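You operate a simulated robot arm through the tools that you are given. There is no shell and no other tool.

The job below is to be done with a simulated two-armed robot. You get a single attempt, and the scene is never put back.

TASK
Top up engine 56 with the orange key until its oil is in the green band.
Fine: park the spout and shut the lid after.

The check looks at the end state, three seconds after you hand in, the way a careful person would. Anything else that was tipped, shoved, dropped, spilled or broken makes it a failure. Lids that push on must go on centred and level and be pressed home; caps that screw on are set level and turned clockwise until they are tight.

THE ROBOT
Two 7-joint arms with fingered hands on one trunk that stands fixed in place. Base frame: the origin is at the foot of the trunk, x ahead of it, y to its left, z up; the work surface is at about z = 800. Units: mm, rad, N and s.
The left shoulder is at [200, 135, 1070], the right one opposite. Each reaches about 885 mm from its shoulder. Payload 4 kg a hand.
Tool frame (each hand has its own): the origin (TCP) lies between the finger pads and is the grasp point; the fingertips stand 25 mm ahead of it; z points along the fingers, y is the line along which they close. The gripper opens to 88 mm; its body begins 29 mm behind the TCP. The gripper is a hand of 4 fingers: y runs from the thumb to the fingers, the wrist lies at [-13, -106, -174] in the tool frame, and closing takes about 1.5 s.
Orientation is that of the tool frame in the base frame, as a unit quaternion [w, x, y, z]. With the fingers straight down and the wrist toward the robot, the tool's x, y and z point along [0, 1, 0], [1, 0, 0] and [0, 0, -1] of the base frame.

THE INTERFACE
- The arms move only by the tool send_rows. It takes "left_motion", "right_motion" or both (then of equal length, played together; a hand with none holds still); each is a list that holds one entry, the list of rows, each a list of 6 numbers: the shift along the tool's x, y, z in mm, then the turn, a rotation vector about the tool's x, y, z in degrees. In form: [[[dx, dy, dz, rx, ry, rz], ...]]. A call has 1 to 20 rows; each row shifts and turns the commanded pose from where the row before left it, along the tool's axes as they then stand. "left_fingers" and "right_fingers" are, for a hand that has rows, the closure in counts, from 0 (fully open) to 255 (shut), set as the call begins (left out, the last holds). A row lasts 0.2 s, in which the tool goes at most 50 mm and 0.15 rad; a call with a longer step from one row to the next is refused whole, and so is a gripper value outside its range. A pose out of reach is approached as far as the arm can. The call stops where the force on the tool passes 90 N (or 10 N more than at its start, if that is more) or the arm is blocked; 0.2 s more then pass. Each finger travels about 153 mm/s and halts on what it meets, pressing with about 26 N; the grip force reading is that of the motor and also rises with nothing between the fingers. The clock runs only during rows and for 0.2 s after the last one: add rows that do not move to give the fingers time. It gives the time, the measured TCP pose, the force on the tool (base axes), the opening and the grip force at its end, in the units of the frame above (readings bear some noise), with the torque about the TCP (base axes, N m) and any sound that the robot's microphone picked up.
- Cameras (640 x 400 px; columns grow to the right, rows downward): "scene" is now at [135.5, 11.3, 1679.6]; the picture's right is [0.12, -0.99, 0.00], its down [-0.68, -0.08, -0.73] and it looks along [0.72, 0.09, -0.68] (base axes); focal length 317 px, centre (320, 200). "left" rides on the left gripper at [-64, -83, -98] in its tool frame; the picture's right is [-0.62, -0.37, 0.69], its down [0.71, -0.63, 0.30] and it looks along [0.32, 0.68, 0.65] (tool axes); focal length 265 px, centre (320, 200). "right" rides on the right gripper at [64, -83, -98] in its tool frame; the picture's right is [-0.62, 0.37, -0.69], its down [-0.71, -0.63, 0.30] and it looks along [-0.32, 0.68, 0.65] (tool axes); focal length 265 px, centre (320, 200). There is no depth. A picture from a camera that has moved, and an enlarged one, comes with that camera's place and axes in the base frame and with its lens. The place of the scene camera against the robot may be out by one fixed shift of up to 12 mm in any direction.
- camera(camera): a new picture of that camera. The clock stands still meanwhile.
- slide_trunk(by): slides the trunk up (or, below 0, down) by that many mm; the arms and the scene camera ride with it, the base frame stays. It gives what a move gives, with no picture.
- hand_shape(shape, hand): the hand has 4 fingers and takes this shape, open, in about a second: jaw (thumb against the fingers, like two jaws); tri (thumb and two fingers); tip (a fingertip pinch); poke (one finger out to press); point (the index stretched); flat (the hand flat); cup (the hand cupped); fist (a fist). The gripper value then closes the fingers along that shape, each until it touches; the sizes above hold for jaw. It gives what a move gives, with no picture.
- aim_head(pan, tilt): turns the head with the scene camera to pan (to the left, within 1.693 rad either way) and tilt (down, from -0.506 to 1.204), counted from straight ahead of the robot. It gives what a move gives.
- enlarge(camera, box): a new picture of the part [left, top, right, bottom] of that camera's present view, enlarged. The clock stands still meanwhile.
- job_done(): hands the job in; it is judged then, once.

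Nothing tells you positions but the pictures and the camera data. Unless the task says otherwise, let go and move clear before handing in.

The tools are called after "Request:" by a JSON object that holds its "fn" and its "kwargs". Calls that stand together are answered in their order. send_rows: Moves the arms, as the interface text tells. Its arguments: {"type":"object","properties":{"left_motion":{"type":"array","items":{"type":"array","items":{"type":"array","items":{"type":"number"}}}},"left_fingers":{"type":"number"},"right_motion":{"type":"array","items":{"type":"array","items":{"type":"array","items":{"type":"number"}}}},"right_fingers":{"type":"number"}},"required":[]} The other tools are called the same way: slide_trunk (by) moves the trunk up or down; hand_shape (shape, hand) gives the hand a shape; aim_head (pan, tilt) turns the head that bears the scene camera; camera (camera) takes a picture; enlarge (camera, box) takes an enlarged picture of a part of a camera's view; job_done () hands the job in.

At the start:

```text
clock: 0.0
left_eef_pos: [501.1, 157.1, 1372.9]
left_ee_rot: [-0.001, 0.707, 0.707, 0.0]
left_contact_force: [0.1, -0.1, 0.2]
left_torque: [0.01, -0.02, 0.0]
left_width: 87.7
left_grip_force: 0.0
left_shape: jaw
right_eef_pos: [504.0, -202.2, 1445.4]
right_ee_rot: [0.0, 0.707, 0.707, 0.0]
right_contact_force: [-0.4, -0.5, 1.3]
right_torque: [0.01, 0.04, -0.01]
right_width: 87.5
right_grip_force: 0.0
right_shape: jaw
trunk travel left (down, up): [-675.0, 95.0]
head pan, tilt (commanded): [0.12, 0.754]
```

scene: 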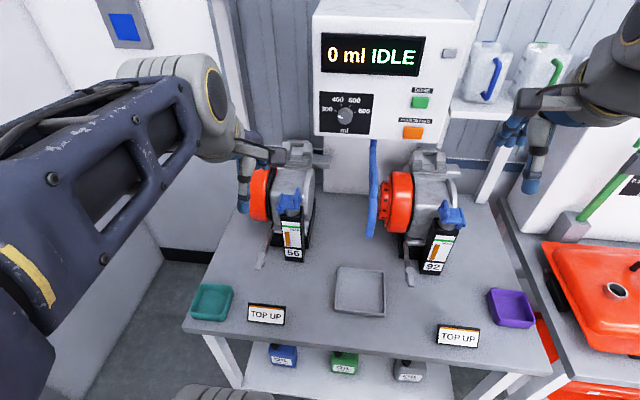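
right: 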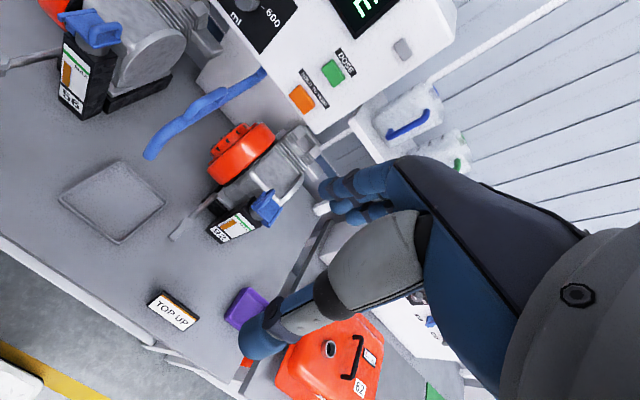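
left: 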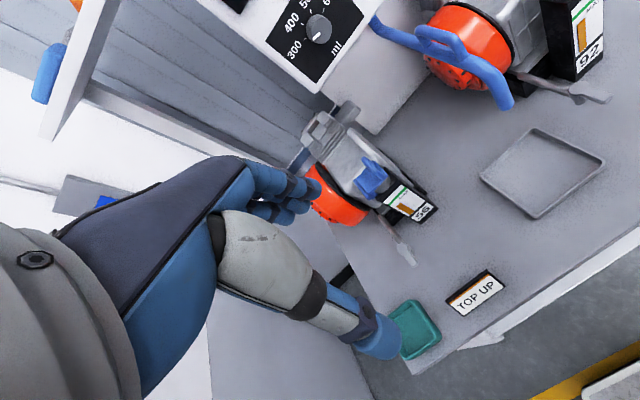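

I see a bench with two engines (56 on the left, 92 on the right), an oil dispenser with a dial, a green and an orange key, and a blue spout arm hanging between the engines. I'll look more closely before moving anything.

Request:
{"fn": "enlarge", "kwargs": {"camera": "scene", "box": [300, 0, 480, 140]}}

Request:
{"fn": "enlarge", "kwargs": {"camera": "scene", "box": [230, 130, 390, 280]}}

Request:
{"fn": "enlarge", "kwargs": {"camera": "scene", "box": [350, 130, 510, 290]}}

Request:
{"fn": "enlarge", "kwargs": {"camera": "scene", "box": [180, 260, 540, 400]}}

```text
2.86 times, centred on (390, 70) of scene
camera zoom: at [135.5, 11.3, 1679.6], right [0.12, -0.99, 0.0], down [-0.68, -0.08, -0.73], along [0.72, 0.09, -0.68], focal length 907 px, centre (120, 571)
```

zoom: 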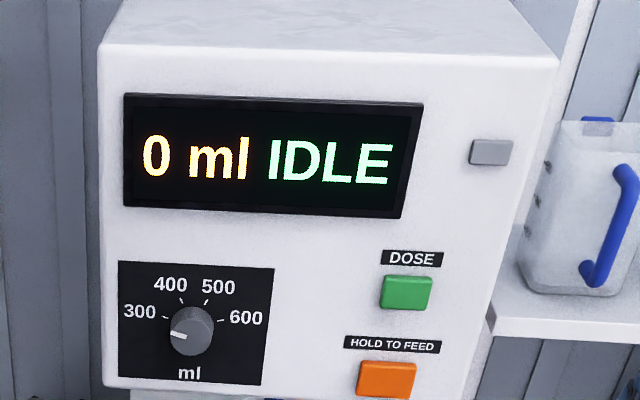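

```text
2.67 times, centred on (310, 205) of scene
camera zoom: at [135.5, 11.3, 1679.6], right [0.12, -0.99, 0.0], down [-0.68, -0.08, -0.73], along [0.72, 0.09, -0.68], focal length 846 px, centre (347, 187)
```

zoom: 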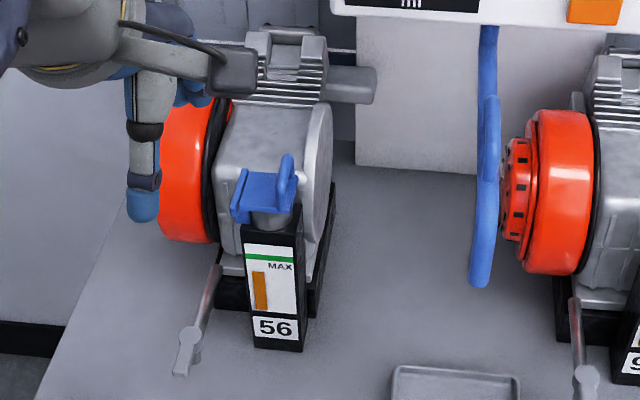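

```text
2.50 times, centred on (430, 210) of scene
camera zoom: at [135.5, 11.3, 1679.6], right [0.12, -0.99, 0.0], down [-0.68, -0.08, -0.73], along [0.72, 0.09, -0.68], focal length 793 px, centre (45, 175)
```

zoom: 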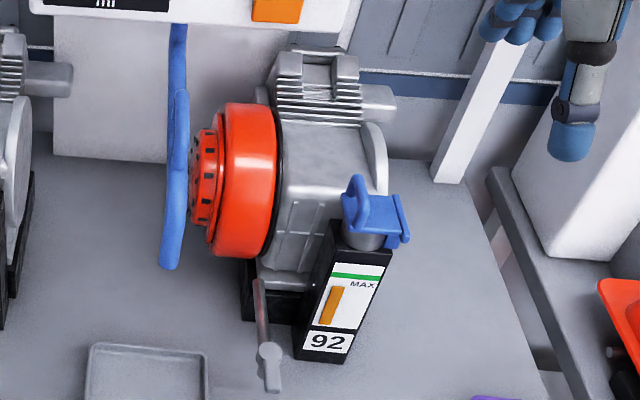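

```text
1.78 times, centred on (360, 330) of scene
camera zoom: at [135.5, 11.3, 1679.6], right [0.12, -0.99, 0.0], down [-0.68, -0.08, -0.73], along [0.72, 0.09, -0.68], focal length 564 px, centre (249, -31)
```

zoom: 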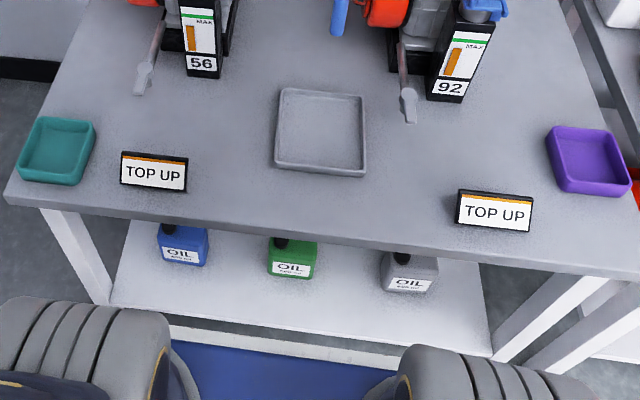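

I'll enlarge the wrist camera views to understand the spout and lids, and turn the head for a better look.

Request:
{"fn": "enlarge", "kwargs": {"camera": "left", "box": [340, 0, 640, 190]}}

Request:
{"fn": "enlarge", "kwargs": {"camera": "right", "box": [40, 0, 340, 190]}}

Request:
{"fn": "enlarge", "kwargs": {"camera": "left", "box": [290, 90, 450, 190]}}

Request:
{"fn": "enlarge", "kwargs": {"camera": "left", "box": [340, 150, 460, 230]}}

```text
2.11 times, centred on (490, 95) of left
camera zoom: at [417.2, 91.9, 1472.9], right [-0.37, -0.62, -0.69], down [-0.63, 0.71, -0.3], along [0.68, 0.32, -0.65], focal length 559 px, centre (-38, 421)
```

zoom: 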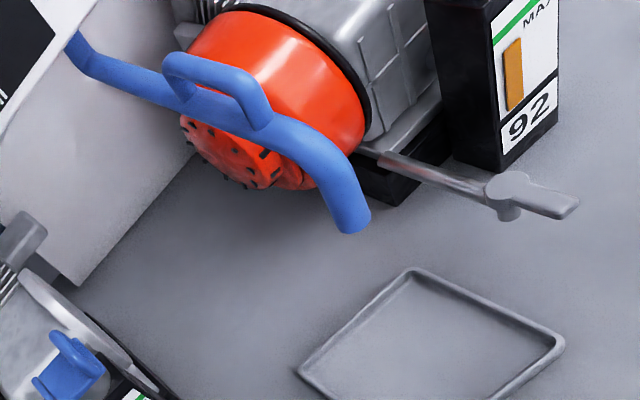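

```text
2.11 times, centred on (190, 95) of right
camera zoom: at [421.2, -137.3, 1543.3], right [0.37, -0.62, 0.69], down [-0.63, -0.71, -0.3], along [0.68, -0.32, -0.65], focal length 559 px, centre (594, 421)
```

zoom: 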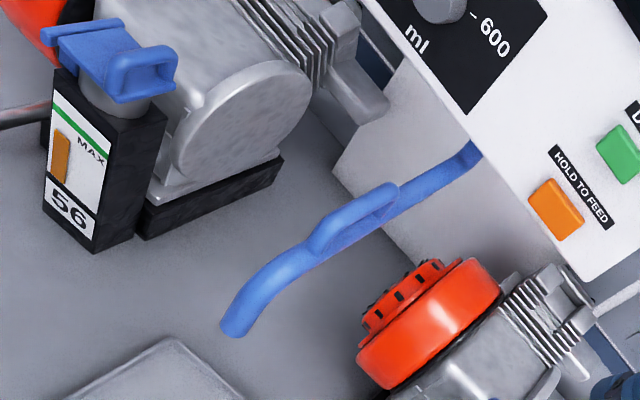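

```text
4.00 times, centred on (370, 140) of left
camera zoom: at [417.2, 91.9, 1472.9], right [-0.37, -0.62, -0.69], down [-0.63, 0.71, -0.3], along [0.68, 0.32, -0.65], focal length 1062 px, centre (120, 440)
```

zoom: 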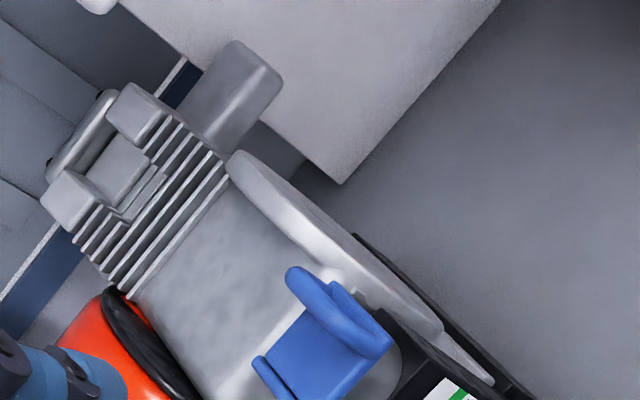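

```text
5.00 times, centred on (400, 190) of left
camera zoom: at [417.2, 91.9, 1472.9], right [-0.37, -0.62, -0.69], down [-0.63, 0.71, -0.3], along [0.68, 0.32, -0.65], focal length 1327 px, centre (-80, 250)
```

zoom: 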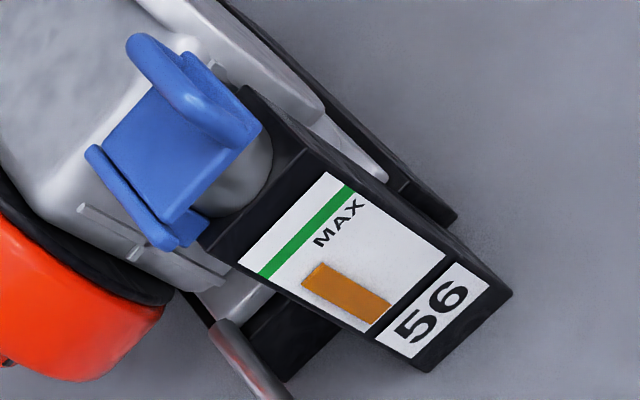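

Triangulating from the wrist cameras, I get these positions:

| Item | Position (mm) |
|---|---|
| Engine 56 lid | about (771, 171, 1062), hinge on the +y side, bar handle on the -y side |
| Spout mouth | about (668, -48, 1070) |
| Spout loop handle | near (740, -48, 1195) |
| Spout pivot | near (952, -48) |
| Orange key | about (878, -142, 1245) |

I'll turn the left hand so it pinches along base y, then move it closer to look at the lid.

Request:
{"fn": "send_rows", "kwargs": {"left_motion": [[[0, 0, 0, 0, 0, 8.2], [0, 0, 0, 0, 0, 8.2], [0, 0, 0, 0, 0, 8.2], [0, 0, 0, 0, 0, 8.2], [0, 0, 0, 0, 0, 8.2], [0, 0, 0, 0, 0, 8.2], [0, 0, 0, 0, 0, 8.2], [0, 0, 0, 0, 0, 8.2], [0, 0, 0, 0, 0, 8.2], [0, 0, 0, 0, 0, 8.2], [0, 0, 0, 0, 0, 8], [0, 0, 0, 0, 0, 0]]]}}

Request:
{"fn": "camera", "kwargs": {"camera": "scene"}}

Request:
{"fn": "camera", "kwargs": {"camera": "left"}}

```text
clock: 2.6
left_eef_pos: [502.3, 156.6, 1374.3]
left_ee_rot: [0.0, 1.0, 0.0, 0.0]
left_contact_force: [-0.1, -0.3, 0.1]
left_torque: [0.0, 0.0, 0.02]
left_width: 87.8
left_grip_force: 0.0
left_shape: jaw
right_eef_pos: [503.9, -201.9, 1445.2]
right_ee_rot: [0.0, 0.707, 0.707, 0.0]
right_contact_force: [-0.6, -0.4, 0.4]
right_torque: [-0.01, -0.01, -0.02]
right_width: 87.5
right_grip_force: 0.0
right_shape: jaw
trunk travel left (down, up): [-675.0, 95.0]
head pan, tilt (commanded): [0.12, 0.754]
```

```text
taken
camera scene: at [135.5, 11.3, 1679.6], right [0.12, -0.99, 0.0], down [-0.68, -0.08, -0.73], along [0.72, 0.09, -0.68], focal length 317 px, centre (320, 200)
```

scene: 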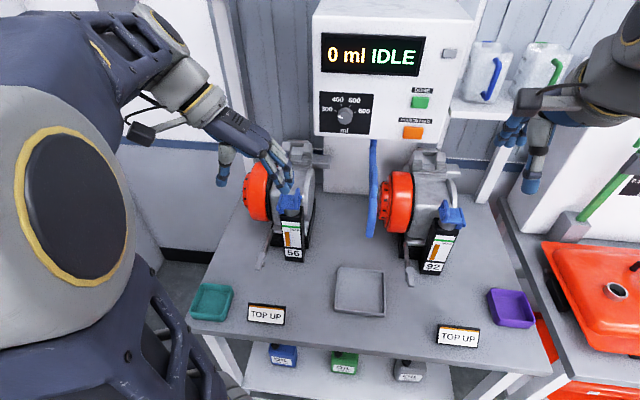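

```text
taken
camera left: at [436.5, 239.9, 1473.2], right [-0.62, 0.37, -0.69], down [0.72, 0.63, -0.3], along [0.32, -0.68, -0.65], focal length 265 px, centre (320, 200)
```

left: 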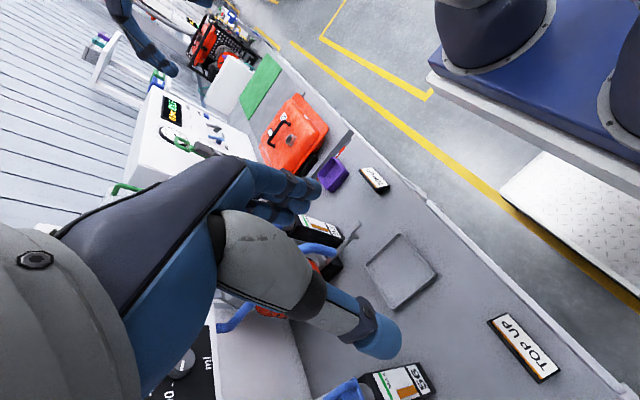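

The turn went cleanly. Next I'll move the left hand forward and down near lid 56 to see it with the wrist camera.

Request:
{"fn": "send_rows", "kwargs": {"left_motion": [[[35, 1, 20, 0, 0, 0], [35, 1, 20, 0, 0, 0], [35, 1, 20, 0, 0, 0], [35, 1, 20, 0, 0, 0], [35, 1, 20, 0, 0, 0], [25, 1, 20, 0, 0, 0], [0, 0, 0, 0, 0, 0]]]}}

Request:
{"fn": "camera", "kwargs": {"camera": "left"}}

Request:
{"fn": "enlarge", "kwargs": {"camera": "scene", "box": [200, 100, 420, 280]}}

```text
clock: 4.2
left_eef_pos: [700.8, 148.6, 1253.2]
left_ee_rot: [0.0, 1.0, 0.0, 0.0]
left_contact_force: [0.0, -0.4, -0.6]
left_torque: [0.02, -0.01, -0.03]
left_width: 87.4
left_grip_force: 0.0
left_shape: jaw
right_eef_pos: [505.7, -201.4, 1445.9]
right_ee_rot: [0.001, 0.707, 0.707, 0.001]
right_contact_force: [0.1, 0.1, -0.4]
right_torque: [0.01, -0.03, 0.01]
right_width: 87.4
right_grip_force: 0.0
right_shape: jaw
trunk travel left (down, up): [-675.0, 95.0]
head pan, tilt (commanded): [0.12, 0.754]
```

```text
taken
camera left: at [636.6, 232.4, 1352.2], right [-0.62, 0.37, -0.69], down [0.71, 0.63, -0.3], along [0.32, -0.68, -0.65], focal length 265 px, centre (320, 200)
```

left: 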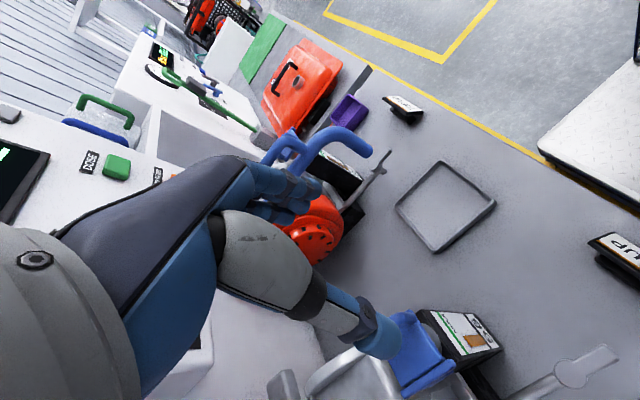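

```text
2.22 times, centred on (310, 190) of scene
camera zoom: at [135.6, 11.3, 1679.6], right [0.12, -0.99, 0.0], down [-0.68, -0.08, -0.73], along [0.72, 0.09, -0.68], focal length 705 px, centre (342, 222)
```

zoom: 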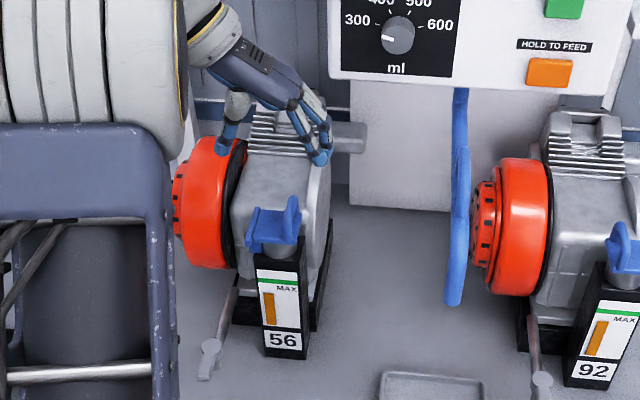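

Request:
{"fn": "enlarge", "kwargs": {"camera": "left", "box": [340, 280, 540, 400]}}

Request:
{"fn": "enlarge", "kwargs": {"camera": "left", "box": [220, 100, 420, 230]}}

Request:
{"fn": "enlarge", "kwargs": {"camera": "right", "box": [40, 0, 160, 80]}}

Request:
{"fn": "enlarge", "kwargs": {"camera": "scene", "box": [265, 175, 335, 270]}}

```text
3.20 times, centred on (440, 340) of left
camera zoom: at [636.6, 232.4, 1352.2], right [-0.62, 0.37, -0.69], down [0.71, 0.63, -0.3], along [0.32, -0.68, -0.65], focal length 849 px, centre (-64, -248)
```

zoom: 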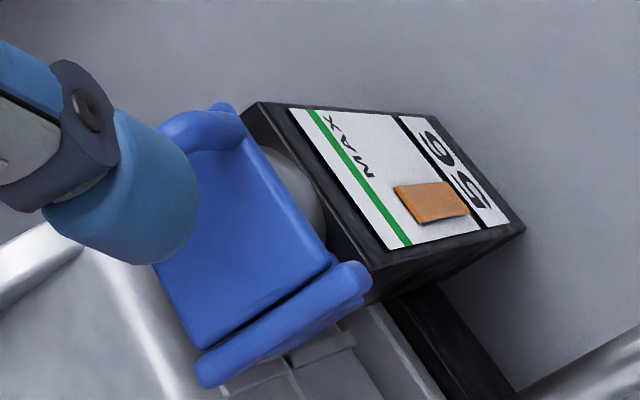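

```text
3.08 times, centred on (320, 165) of left
camera zoom: at [636.6, 232.4, 1352.2], right [-0.62, 0.37, -0.69], down [0.71, 0.63, -0.3], along [0.32, -0.68, -0.65], focal length 817 px, centre (320, 308)
```

zoom: 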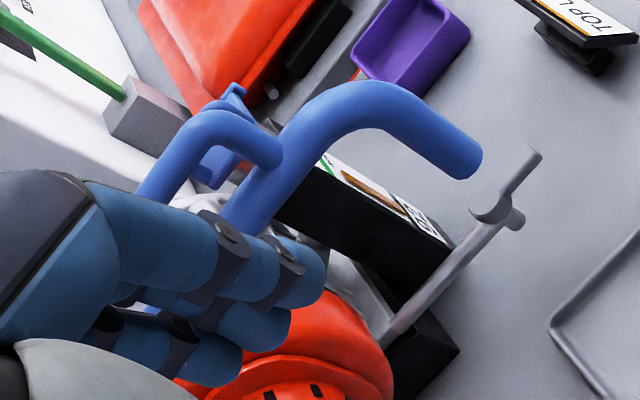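

```text
5.00 times, centred on (100, 40) of right
camera zoom: at [421.2, -137.2, 1543.3], right [0.37, -0.62, 0.69], down [-0.63, -0.71, -0.3], along [0.68, -0.32, -0.65], focal length 1327 px, centre (1420, 1000)
```

zoom: 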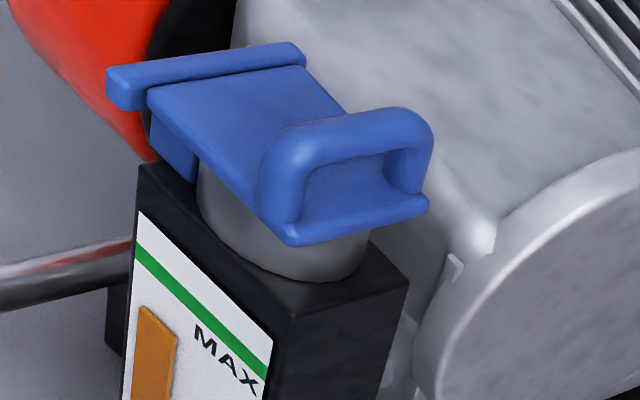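

```text
4.21 times, centred on (300, 222) of scene
camera zoom: at [135.6, 11.3, 1679.6], right [0.12, -0.99, 0.0], down [-0.68, -0.08, -0.73], along [0.72, 0.09, -0.68], focal length 1336 px, centre (404, 105)
```

zoom: 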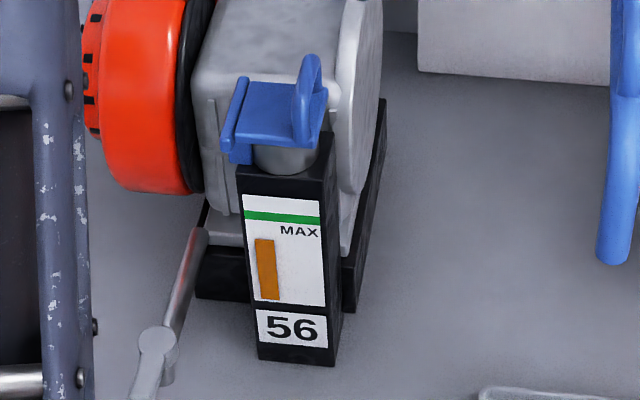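

I now see the lid clearly: a flat plate with its hinge bar along x at y≈197, and a U-shaped handle along x (750–804) at y≈152, z≈1085. I'll move above the handle with the fingers half closed and check alignment.

Request:
{"fn": "send_rows", "kwargs": {"left_motion": [[[19, -1, 20, 0, 0, 0], [19, -1, 20, 0, 0, 0], [18, -1, 20, 0, 0, 0], [18, 0, 20, 0, 0, 0], [0, 0, 15, 0, 0, 0], [0, 0, 0, 0, 0, 0], [0, 0, 0, 0, 0, 0]]], "left_fingers": 90}}

Request:
{"fn": "camera", "kwargs": {"camera": "left"}}

Request:
{"fn": "enlarge", "kwargs": {"camera": "scene", "box": [200, 100, 420, 280]}}

Request:
{"fn": "enlarge", "kwargs": {"camera": "right", "box": [0, 0, 200, 120]}}

```text
clock: 5.8
left_eef_pos: [774.6, 152.8, 1157.6]
left_ee_rot: [0.0, 1.0, 0.0, -0.001]
left_contact_force: [-0.3, 0.0, -0.3]
left_torque: [0.03, -0.05, -0.01]
left_width: 57.2
left_grip_force: 0.1
left_shape: jaw
right_eef_pos: [504.3, -200.7, 1446.1]
right_ee_rot: [-0.001, 0.707, 0.707, 0.0]
right_contact_force: [0.5, 0.0, -0.7]
right_torque: [0.02, 0.0, 0.0]
right_width: 87.6
right_grip_force: 0.1
right_shape: jaw
trunk travel left (down, up): [-675.0, 95.0]
head pan, tilt (commanded): [0.12, 0.754]
```

```text
taken
camera left: at [710.9, 236.1, 1257.2], right [-0.62, 0.37, -0.69], down [0.71, 0.63, -0.3], along [0.32, -0.68, -0.65], focal length 265 px, centre (320, 200)
```

left: 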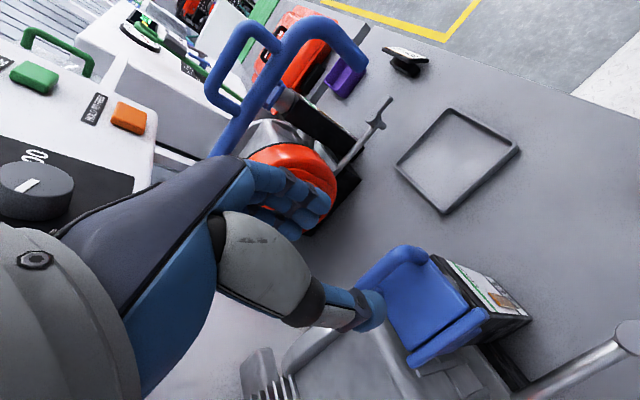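

```text
2.22 times, centred on (310, 190) of scene
camera zoom: at [135.6, 11.3, 1679.6], right [0.12, -0.99, 0.0], down [-0.68, -0.08, -0.73], along [0.72, 0.09, -0.68], focal length 705 px, centre (342, 222)
```

zoom: 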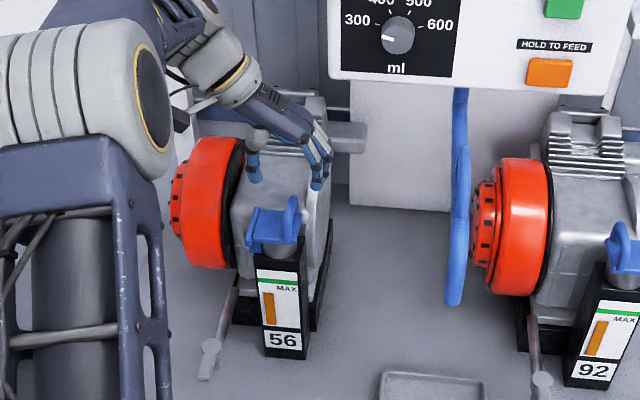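

```text
3.20 times, centred on (100, 60) of right
camera zoom: at [421.3, -137.3, 1543.3], right [0.37, -0.62, 0.69], down [-0.63, -0.71, -0.3], along [0.68, -0.32, -0.65], focal length 849 px, centre (1024, 648)
```

zoom: 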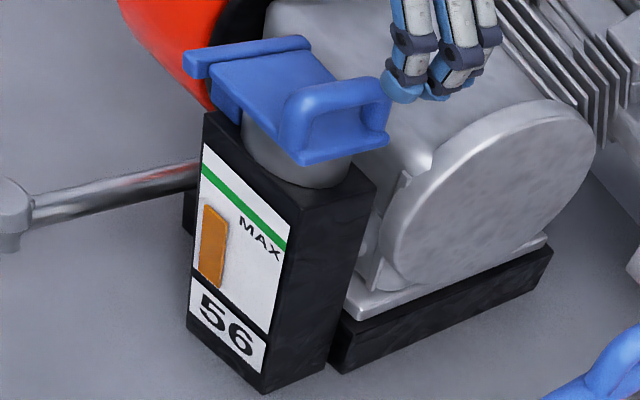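

The hand is centred over the handle in x, with the thumb on the hinge side and the fingers outside. I'll lower it in two steps and check partway.

Request:
{"fn": "send_rows", "kwargs": {"left_motion": [[[0, -1, 15, 0, 0, 0], [0, -1, 15, 0, 0, 0], [0, 0, 10, 0, 0, 0], [0, 0, 0, 0, 0, 0]]]}}

Request:
{"fn": "camera", "kwargs": {"camera": "left"}}

Request:
{"fn": "enlarge", "kwargs": {"camera": "scene", "box": [250, 140, 350, 220]}}

Request:
{"fn": "enlarge", "kwargs": {"camera": "right", "box": [20, 0, 180, 100]}}

```text
clock: 6.8
left_eef_pos: [775.8, 155.8, 1118.2]
left_ee_rot: [0.0, 1.0, 0.0, 0.001]
left_contact_force: [-0.8, 0.0, -0.6]
left_torque: [-0.01, 0.01, 0.02]
left_width: 57.5
left_grip_force: 0.1
left_shape: jaw
right_eef_pos: [504.4, -201.7, 1445.1]
right_ee_rot: [0.0, 0.707, 0.707, -0.001]
right_contact_force: [-0.4, -0.7, -0.6]
right_torque: [0.01, 0.03, 0.0]
right_width: 87.7
right_grip_force: 0.1
right_shape: jaw
trunk travel left (down, up): [-675.0, 95.0]
head pan, tilt (commanded): [0.12, 0.754]
```

```text
taken
camera left: at [711.3, 238.1, 1217.4], right [-0.62, 0.37, -0.69], down [0.71, 0.63, -0.3], along [0.32, -0.68, -0.65], focal length 265 px, centre (320, 200)
```

left: 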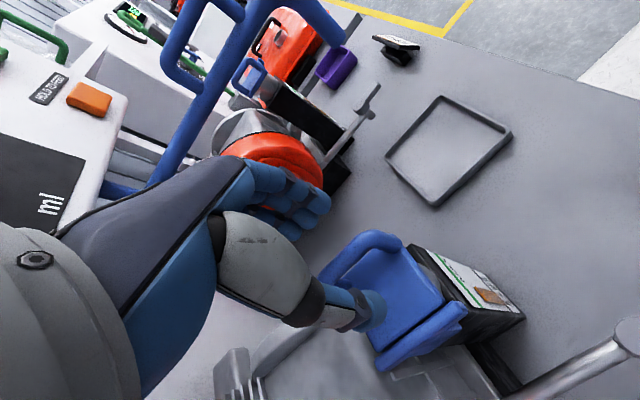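

```text
5.00 times, centred on (300, 180) of scene
camera zoom: at [135.6, 11.3, 1679.6], right [0.12, -0.99, 0.0], down [-0.68, -0.08, -0.73], along [0.72, 0.09, -0.68], focal length 1587 px, centre (420, 300)
```

zoom: 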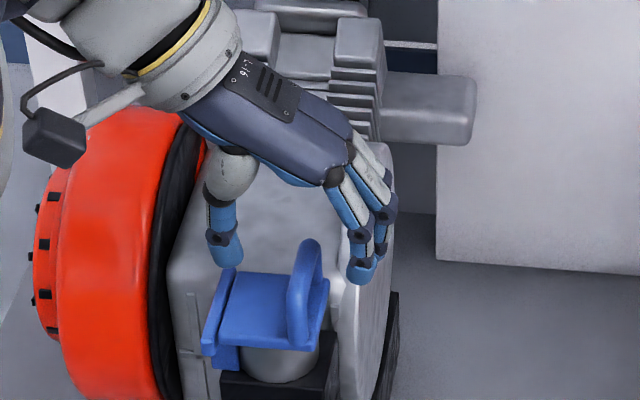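

```text
4.00 times, centred on (100, 50) of right
camera zoom: at [421.2, -137.3, 1543.3], right [0.37, -0.62, 0.69], down [-0.63, -0.71, -0.3], along [0.68, -0.32, -0.65], focal length 1062 px, centre (1200, 800)
```

zoom: 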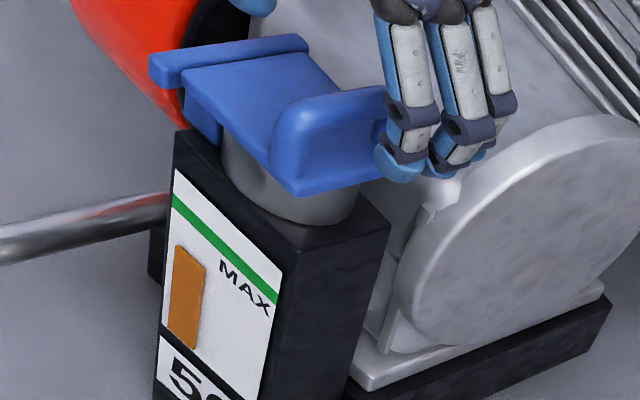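

Alignment looks good; I'll shift slightly toward -x and lower the last 25 mm so the handle sits between the pads.

Request:
{"fn": "send_rows", "kwargs": {"left_motion": [[[-3, 0, 10, 0, 0, 0], [-3, 0, 10, 0, 0, 0], [0, 0, 5, 0, 0, 0], [0, 0, 0, 0, 0, 0]]]}}

Request:
{"fn": "camera", "kwargs": {"camera": "left"}}

Request:
{"fn": "enlarge", "kwargs": {"camera": "scene", "box": [250, 140, 350, 220]}}

Request:
{"fn": "enlarge", "kwargs": {"camera": "right", "box": [20, 0, 180, 100]}}

```text
clock: 7.8
left_eef_pos: [769.2, 155.7, 1092.6]
left_ee_rot: [0.0, 1.0, 0.0, 0.0]
left_contact_force: [0.5, 0.3, -0.3]
left_torque: [0.0, 0.01, 0.0]
left_width: 57.3
left_grip_force: 0.1
left_shape: jaw
right_eef_pos: [505.1, -202.3, 1446.8]
right_ee_rot: [0.0, 0.707, 0.707, 0.0]
right_contact_force: [-0.8, 0.6, 0.4]
right_torque: [0.03, 0.0, 0.03]
right_width: 87.3
right_grip_force: 0.1
right_shape: jaw
trunk travel left (down, up): [-675.0, 95.0]
head pan, tilt (commanded): [0.12, 0.754]
```

```text
taken
camera left: at [704.3, 238.1, 1192.6], right [-0.62, 0.37, -0.69], down [0.71, 0.63, -0.3], along [0.32, -0.68, -0.65], focal length 265 px, centre (320, 200)
```

left: 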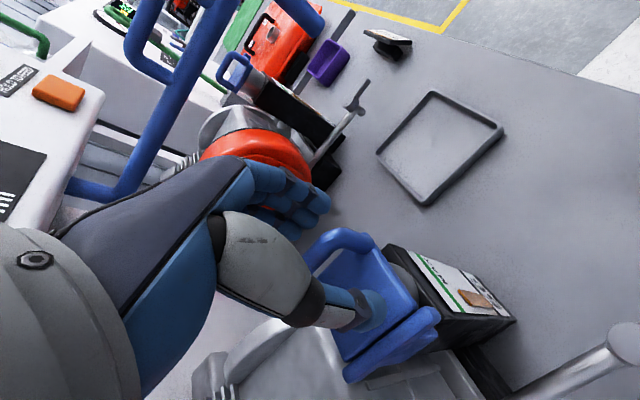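

```text
5.00 times, centred on (300, 180) of scene
camera zoom: at [135.6, 11.3, 1679.6], right [0.12, -0.99, 0.0], down [-0.68, -0.08, -0.73], along [0.72, 0.09, -0.68], focal length 1587 px, centre (420, 300)
```

zoom: 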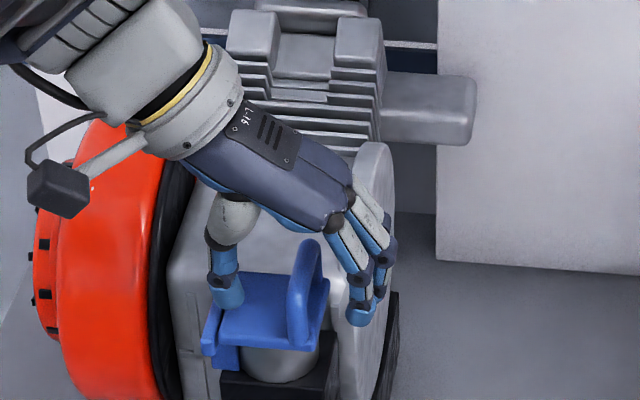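

```text
4.00 times, centred on (100, 50) of right
camera zoom: at [421.2, -137.3, 1543.3], right [0.37, -0.62, 0.69], down [-0.63, -0.71, -0.3], along [0.68, -0.32, -0.65], focal length 1062 px, centre (1200, 800)
```

zoom: 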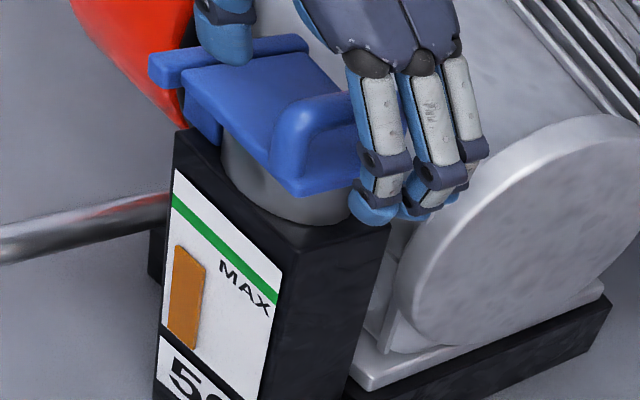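

The handle is between the thumb and the fingers with no contact yet. I'll close the hand on it.

Request:
{"fn": "send_rows", "kwargs": {"left_motion": [[[0, 0, 0, 0, 0, 0], [0, 0, 0, 0, 0, 0], [0, 0, 0, 0, 0, 0], [0, 0, 0, 0, 0, 0], [0, 0, 0, 0, 0, 0], [0, 0, 0, 0, 0, 0]]], "left_fingers": 255}}

Request:
{"fn": "camera", "kwargs": {"camera": "left"}}

Request:
{"fn": "enlarge", "kwargs": {"camera": "scene", "box": [250, 140, 350, 220]}}

Request:
{"fn": "enlarge", "kwargs": {"camera": "right", "box": [20, 0, 180, 100]}}

```text
clock: 9.2
left_eef_pos: [769.2, 155.0, 1093.0]
left_ee_rot: [0.0, 1.0, 0.0, 0.0]
left_contact_force: [4.0, 2.9, -4.7]
left_torque: [-0.12, -0.04, -0.04]
left_width: 3.0
left_grip_force: 26.0
left_shape: jaw
right_eef_pos: [504.5, -201.1, 1445.3]
right_ee_rot: [0.0, 0.707, 0.707, 0.0]
right_contact_force: [-0.5, 0.5, 0.2]
right_torque: [0.02, 0.0, -0.02]
right_width: 87.8
right_grip_force: 0.1
right_shape: jaw
trunk travel left (down, up): [-675.0, 95.0]
head pan, tilt (commanded): [0.12, 0.754]
```

```text
taken
camera left: at [704.6, 238.4, 1192.4], right [-0.62, 0.37, -0.69], down [0.71, 0.63, -0.3], along [0.32, -0.68, -0.65], focal length 265 px, centre (320, 200)
```

left: 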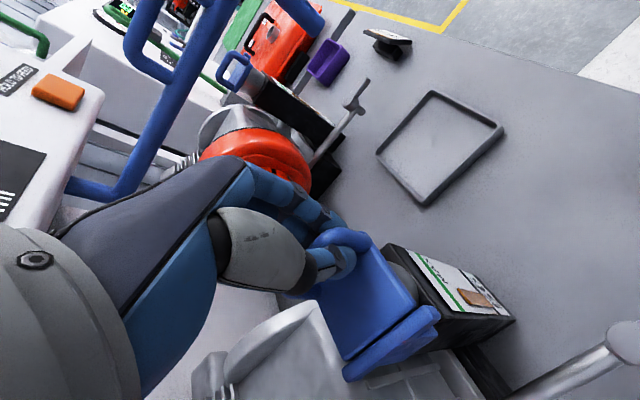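

```text
5.00 times, centred on (300, 180) of scene
camera zoom: at [135.9, 11.5, 1679.5], right [0.12, -0.99, 0.0], down [-0.68, -0.08, -0.73], along [0.72, 0.09, -0.68], focal length 1587 px, centre (420, 300)
```

zoom: 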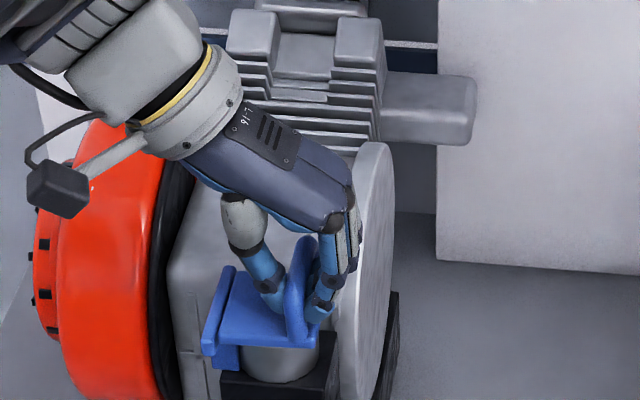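

```text
4.00 times, centred on (100, 50) of right
camera zoom: at [421.6, -137.1, 1543.2], right [0.37, -0.62, 0.69], down [-0.63, -0.71, -0.3], along [0.68, -0.32, -0.65], focal length 1062 px, centre (1200, 800)
```

zoom: 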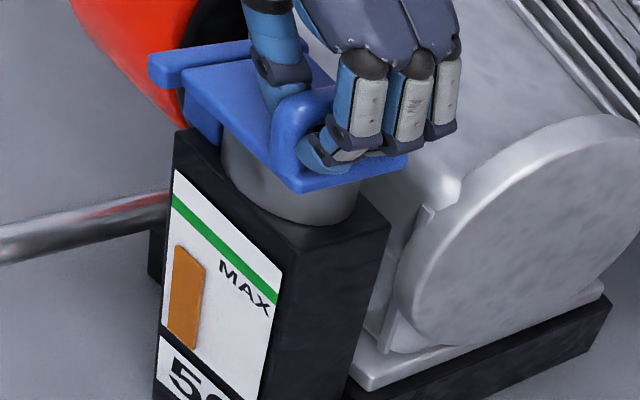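

The fingers have hooked the loop handle with a firm grip. I'll swing the hand and lid together about the hinge in small arc steps.

Request:
{"fn": "send_rows", "kwargs": {"left_motion": [[[0, -2.9, -3.7, -5, 0, 0], [0, -2.9, -3.7, -5, 0, 0], [0, -2.9, -3.7, -5, 0, 0], [0, -2.9, -3.7, -5, 0, 0], [0, -2.9, -3.7, -5, 0, 0], [0, 0, 0, 0, 0, 0]]]}}

Request:
{"fn": "camera", "kwargs": {"camera": "left"}}

Request:
{"fn": "enlarge", "kwargs": {"camera": "scene", "box": [250, 140, 350, 220]}}

Request:
{"fn": "enlarge", "kwargs": {"camera": "right", "box": [20, 0, 180, 100]}}

```text
clock: 10.6
left_eef_pos: [769.5, 173.0, 1109.2]
left_ee_rot: [0.216, 0.976, -0.001, -0.001]
left_contact_force: [1.4, 8.9, -15.9]
left_torque: [0.1, -0.04, -0.05]
left_width: 3.1
left_grip_force: 26.0
left_shape: jaw
right_eef_pos: [505.6, -202.6, 1444.9]
right_ee_rot: [0.0, 0.707, 0.707, 0.0]
right_contact_force: [0.4, -0.2, 0.0]
right_torque: [0.0, 0.0, 0.02]
right_width: 87.4
right_grip_force: 0.1
right_shape: jaw
trunk travel left (down, up): [-675.0, 95.0]
head pan, tilt (commanded): [0.12, 0.754]
```

```text
taken
camera left: at [705.0, 290.7, 1163.3], right [-0.62, 0.04, -0.78], down [0.71, 0.44, -0.54], along [0.32, -0.9, -0.3], focal length 265 px, centre (320, 200)
```

left: 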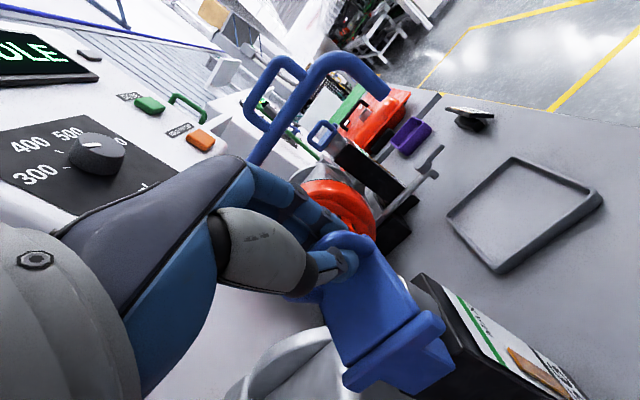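

```text
5.00 times, centred on (300, 180) of scene
camera zoom: at [136.2, 11.8, 1679.4], right [0.12, -0.99, 0.0], down [-0.68, -0.08, -0.73], along [0.72, 0.09, -0.68], focal length 1587 px, centre (420, 300)
```

zoom: 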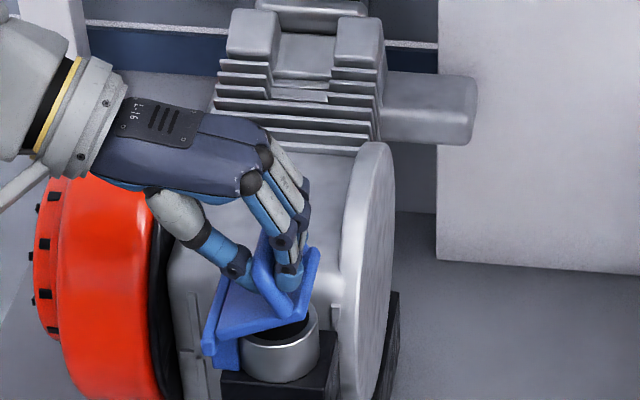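

```text
4.00 times, centred on (100, 50) of right
camera zoom: at [421.8, -136.8, 1543.1], right [0.37, -0.62, 0.69], down [-0.63, -0.71, -0.3], along [0.68, -0.32, -0.65], focal length 1062 px, centre (1200, 800)
```

zoom: 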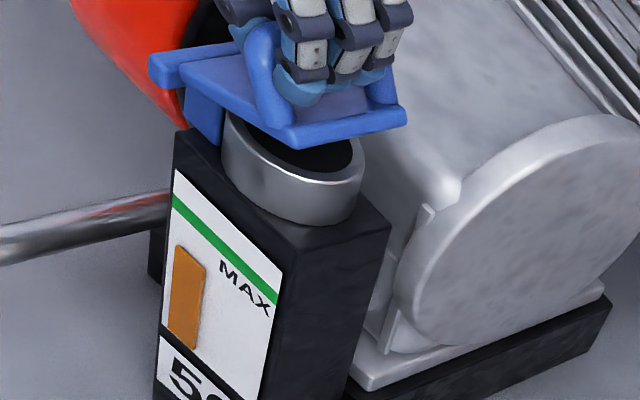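

The lid is opening with the hand. I'll continue the arc.

Request:
{"fn": "send_rows", "kwargs": {"left_motion": [[[0, -2.9, -3.7, -5, 0, 0], [0, -2.9, -3.7, -5, 0, 0], [0, -2.9, -3.7, -5, 0, 0], [0, -2.9, -3.7, -5, 0, 0], [0, -2.9, -3.7, -5, 0, 0], [0, -2.9, -3.7, -5, 0, 0], [0, 0, 0, 0, 0, 0]]]}}

Request:
{"fn": "camera", "kwargs": {"camera": "left"}}

Request:
{"fn": "enlarge", "kwargs": {"camera": "scene", "box": [250, 140, 350, 220]}}

Request:
{"fn": "enlarge", "kwargs": {"camera": "right", "box": [20, 0, 180, 100]}}

```text
clock: 12.2
left_eef_pos: [768.4, 200.2, 1116.0]
left_ee_rot: [0.461, 0.887, 0.001, 0.0]
left_contact_force: [3.2, 3.5, -23.0]
left_torque: [0.2, -0.02, 0.02]
left_width: 3.3
left_grip_force: 26.3
left_shape: jaw
right_eef_pos: [505.6, -201.3, 1445.1]
right_ee_rot: [0.0, 0.707, 0.707, 0.0]
right_contact_force: [0.3, 0.1, 0.0]
right_torque: [0.02, -0.01, -0.01]
right_width: 87.7
right_grip_force: 0.1
right_shape: jaw
trunk travel left (down, up): [-675.0, 95.0]
head pan, tilt (commanded): [0.12, 0.754]
```

```text
taken
camera left: at [704.7, 328.2, 1104.1], right [-0.62, -0.36, -0.7], down [0.71, 0.11, -0.69], along [0.32, -0.93, 0.18], focal length 265 px, centre (320, 200)
```

left: 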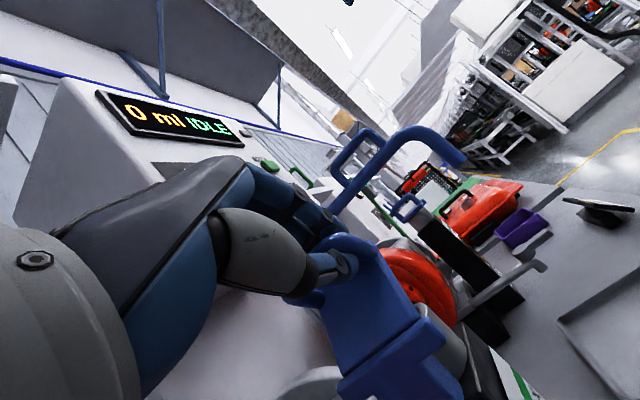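

```text
5.00 times, centred on (300, 180) of scene
camera zoom: at [136.5, 11.6, 1679.4], right [0.12, -0.99, 0.0], down [-0.68, -0.08, -0.73], along [0.72, 0.09, -0.68], focal length 1587 px, centre (420, 300)
```

zoom: 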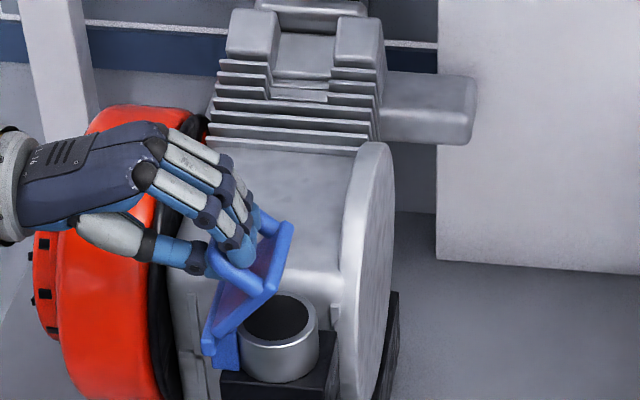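

```text
4.00 times, centred on (100, 50) of right
camera zoom: at [422.1, -137.0, 1543.0], right [0.37, -0.62, 0.69], down [-0.63, -0.71, -0.3], along [0.68, -0.32, -0.65], focal length 1062 px, centre (1200, 800)
```

zoom: 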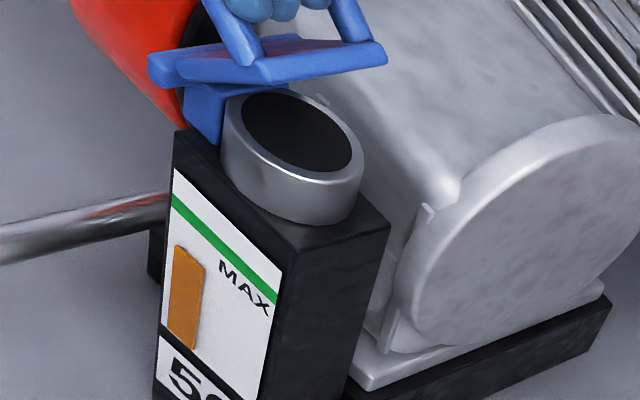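

The lid is about 55° open. I'll ease slightly inward toward the hinge to relieve the pull, then continue.

Request:
{"fn": "send_rows", "kwargs": {"left_motion": [[[0, -2.5, 1.7, 0, 0, 0], [0, -2.7, -3.5, -5, 0, 0], [0, -2.7, -3.5, -5, 0, 0], [0, -2.7, -3.5, -5, 0, 0], [0, -2.7, -3.5, -5, 0, 0], [0, -2.7, -3.5, -5, 0, 0], [0, 0, 0, 0, 0, 0]]]}}

Request:
{"fn": "enlarge", "kwargs": {"camera": "scene", "box": [250, 140, 350, 220]}}

Request:
{"fn": "enlarge", "kwargs": {"camera": "right", "box": [20, 0, 180, 100]}}

Request:
{"fn": "camera", "kwargs": {"camera": "scene"}}

```text
clock: 13.8
left_eef_pos: [769.1, 221.0, 1108.6]
left_ee_rot: [0.643, 0.766, 0.0, 0.0]
left_contact_force: [8.0, -1.4, -5.4]
left_torque: [0.06, -0.01, 0.11]
left_width: 3.1
left_grip_force: 26.4
left_shape: jaw
right_eef_pos: [506.1, -202.9, 1446.2]
right_ee_rot: [-0.001, 0.707, 0.708, 0.0]
right_contact_force: [1.0, -0.1, -0.1]
right_torque: [-0.02, 0.0, -0.04]
right_width: 87.7
right_grip_force: 0.1
right_shape: jaw
trunk travel left (down, up): [-675.0, 95.0]
head pan, tilt (commanded): [0.12, 0.754]
```

```text
5.00 times, centred on (300, 180) of scene
camera zoom: at [136.1, 11.3, 1679.5], right [0.12, -0.99, 0.0], down [-0.68, -0.08, -0.73], along [0.72, 0.09, -0.68], focal length 1587 px, centre (420, 300)
```

zoom: 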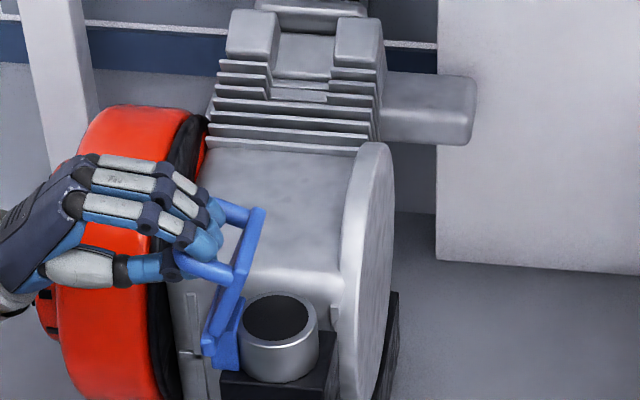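

```text
4.00 times, centred on (100, 50) of right
camera zoom: at [421.7, -137.3, 1543.2], right [0.37, -0.62, 0.69], down [-0.63, -0.71, -0.3], along [0.68, -0.32, -0.65], focal length 1062 px, centre (1200, 800)
```

zoom: 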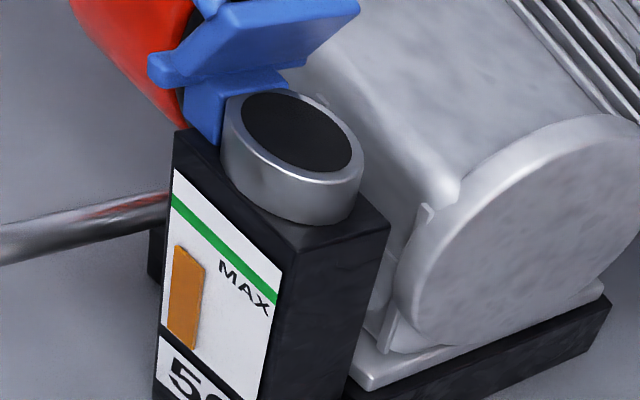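

```text
taken
camera scene: at [136.1, 11.3, 1679.5], right [0.12, -0.99, 0.0], down [-0.68, -0.08, -0.73], along [0.72, 0.09, -0.68], focal length 317 px, centre (320, 200)
```

scene: 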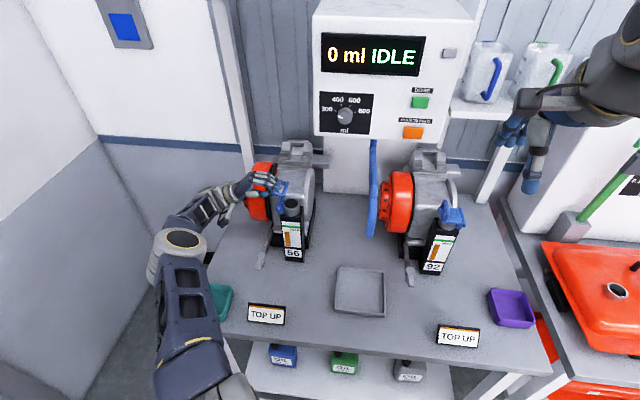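

The lid is about 80° open and the neck is clear. I'll check the left hand's clearance to the flywheel before going further.

Request:
{"fn": "camera", "kwargs": {"camera": "left"}}

Request:
{"fn": "enlarge", "kwargs": {"camera": "scene", "box": [170, 150, 310, 240]}}

```text
taken
camera left: at [704.4, 331.9, 1043.7], right [-0.62, -0.62, -0.48], down [0.71, -0.19, -0.67], along [0.32, -0.76, 0.56], focal length 265 px, centre (320, 200)
```

left: 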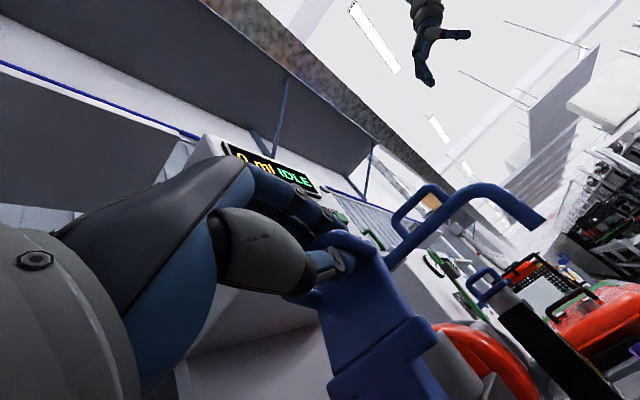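

```text
4.44 times, centred on (240, 195) of scene
camera zoom: at [136.1, 11.3, 1679.5], right [0.12, -0.99, 0.0], down [-0.68, -0.08, -0.73], along [0.72, 0.09, -0.68], focal length 1410 px, centre (676, 222)
```

zoom: 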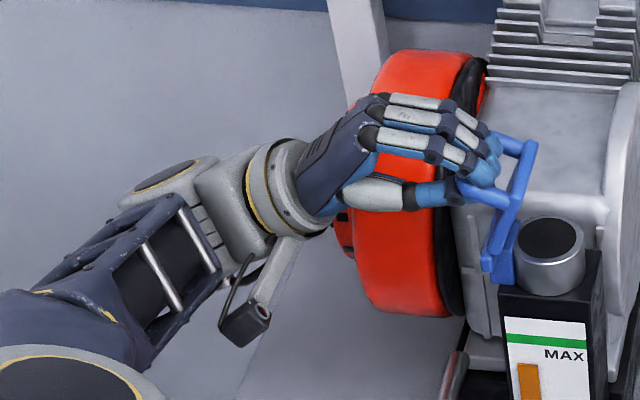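

Request:
{"fn": "send_rows", "kwargs": {"left_motion": [[[0, -2.7, -3.5, -5, 0, 0], [0, -2.7, -3.5, -5, 0, 0], [0, -2.7, -3.5, -5, 0, 0], [0, 0, 0, 0, 0, 0]]]}}

Request:
{"fn": "enlarge", "kwargs": {"camera": "scene", "box": [170, 150, 310, 240]}}

Request:
{"fn": "enlarge", "kwargs": {"camera": "right", "box": [20, 0, 180, 100]}}

```text
clock: 14.8
left_eef_pos: [769.1, 233.5, 1101.8]
left_ee_rot: [0.738, 0.675, 0.0, -0.001]
left_contact_force: [7.2, -1.3, -3.8]
left_torque: [0.0, 0.0, 0.11]
left_width: 3.2
left_grip_force: 25.5
left_shape: jaw
right_eef_pos: [505.3, -202.7, 1445.7]
right_ee_rot: [-0.001, 0.707, 0.707, -0.001]
right_contact_force: [0.5, 0.2, 0.3]
right_torque: [0.02, 0.02, 0.01]
right_width: 87.6
right_grip_force: 0.0
right_shape: jaw
trunk travel left (down, up): [-675.0, 95.0]
head pan, tilt (commanded): [0.12, 0.754]
```

```text
4.44 times, centred on (240, 195) of scene
camera zoom: at [136.0, 11.3, 1679.5], right [0.12, -0.99, 0.0], down [-0.68, -0.08, -0.73], along [0.72, 0.09, -0.68], focal length 1410 px, centre (676, 222)
```

zoom: 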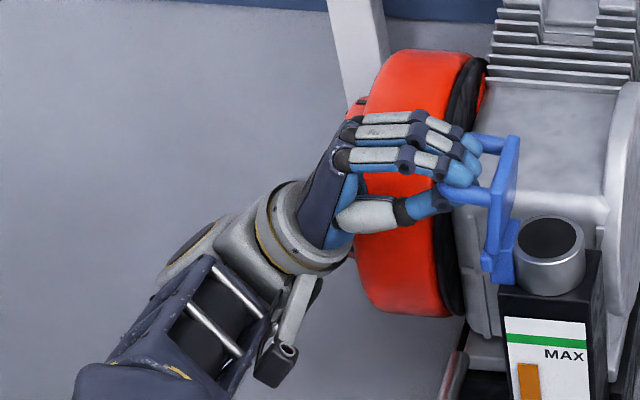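

```text
4.00 times, centred on (100, 50) of right
camera zoom: at [421.6, -137.3, 1543.2], right [0.37, -0.62, 0.69], down [-0.63, -0.71, -0.3], along [0.68, -0.32, -0.65], focal length 1062 px, centre (1200, 800)
```

zoom: 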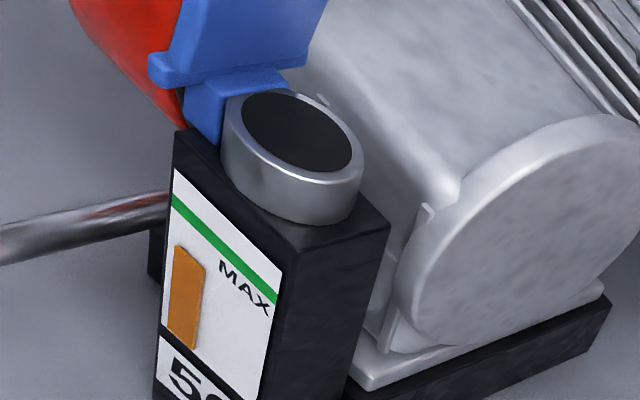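

Request:
{"fn": "send_rows", "kwargs": {"left_motion": [[[0, -2.7, -3.5, -5, 0, 0], [0, -2.7, -3.5, -5, 0, 0], [0, 0, 0, 0, 0, 0]]]}}

Request:
{"fn": "enlarge", "kwargs": {"camera": "scene", "box": [170, 150, 310, 240]}}

Request:
{"fn": "enlarge", "kwargs": {"camera": "right", "box": [20, 0, 180, 100]}}

```text
clock: 15.6
left_eef_pos: [767.4, 235.3, 1096.6]
left_ee_rot: [0.787, 0.617, -0.002, -0.002]
left_contact_force: [15.9, -4.6, -8.4]
left_torque: [0.12, 0.07, 0.16]
left_width: 3.1
left_grip_force: 26.3
left_shape: jaw
left hand out of reach, approached as far as the arm can: row 2
right_eef_pos: [505.9, -202.0, 1444.4]
right_ee_rot: [0.0, 0.707, 0.707, 0.0]
right_contact_force: [0.1, -0.1, 0.1]
right_torque: [0.02, -0.02, 0.01]
right_width: 87.9
right_grip_force: 0.0
right_shape: jaw
trunk travel left (down, up): [-675.0, 95.0]
head pan, tilt (commanded): [0.12, 0.754]
```

```text
4.44 times, centred on (240, 195) of scene
camera zoom: at [136.7, 11.2, 1679.2], right [0.12, -0.99, 0.0], down [-0.68, -0.08, -0.73], along [0.72, 0.09, -0.68], focal length 1410 px, centre (676, 222)
```

zoom: 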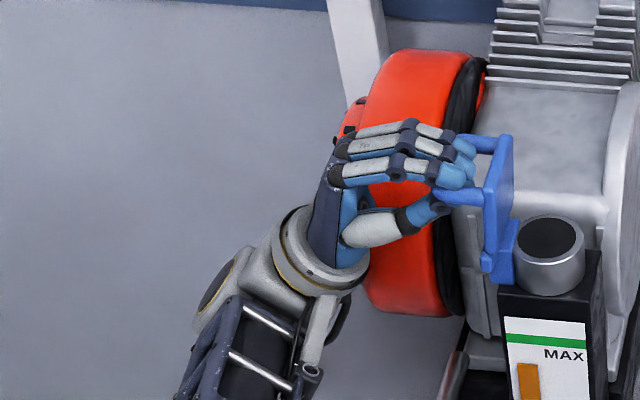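

```text
4.00 times, centred on (100, 50) of right
camera zoom: at [422.2, -137.4, 1542.8], right [0.37, -0.62, 0.69], down [-0.63, -0.71, -0.3], along [0.68, -0.32, -0.65], focal length 1062 px, centre (1200, 800)
```

zoom: 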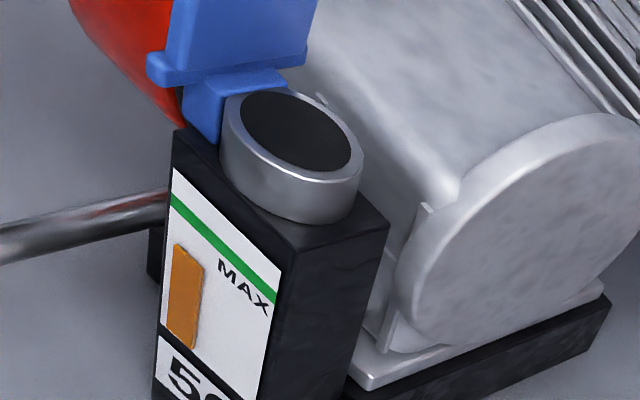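

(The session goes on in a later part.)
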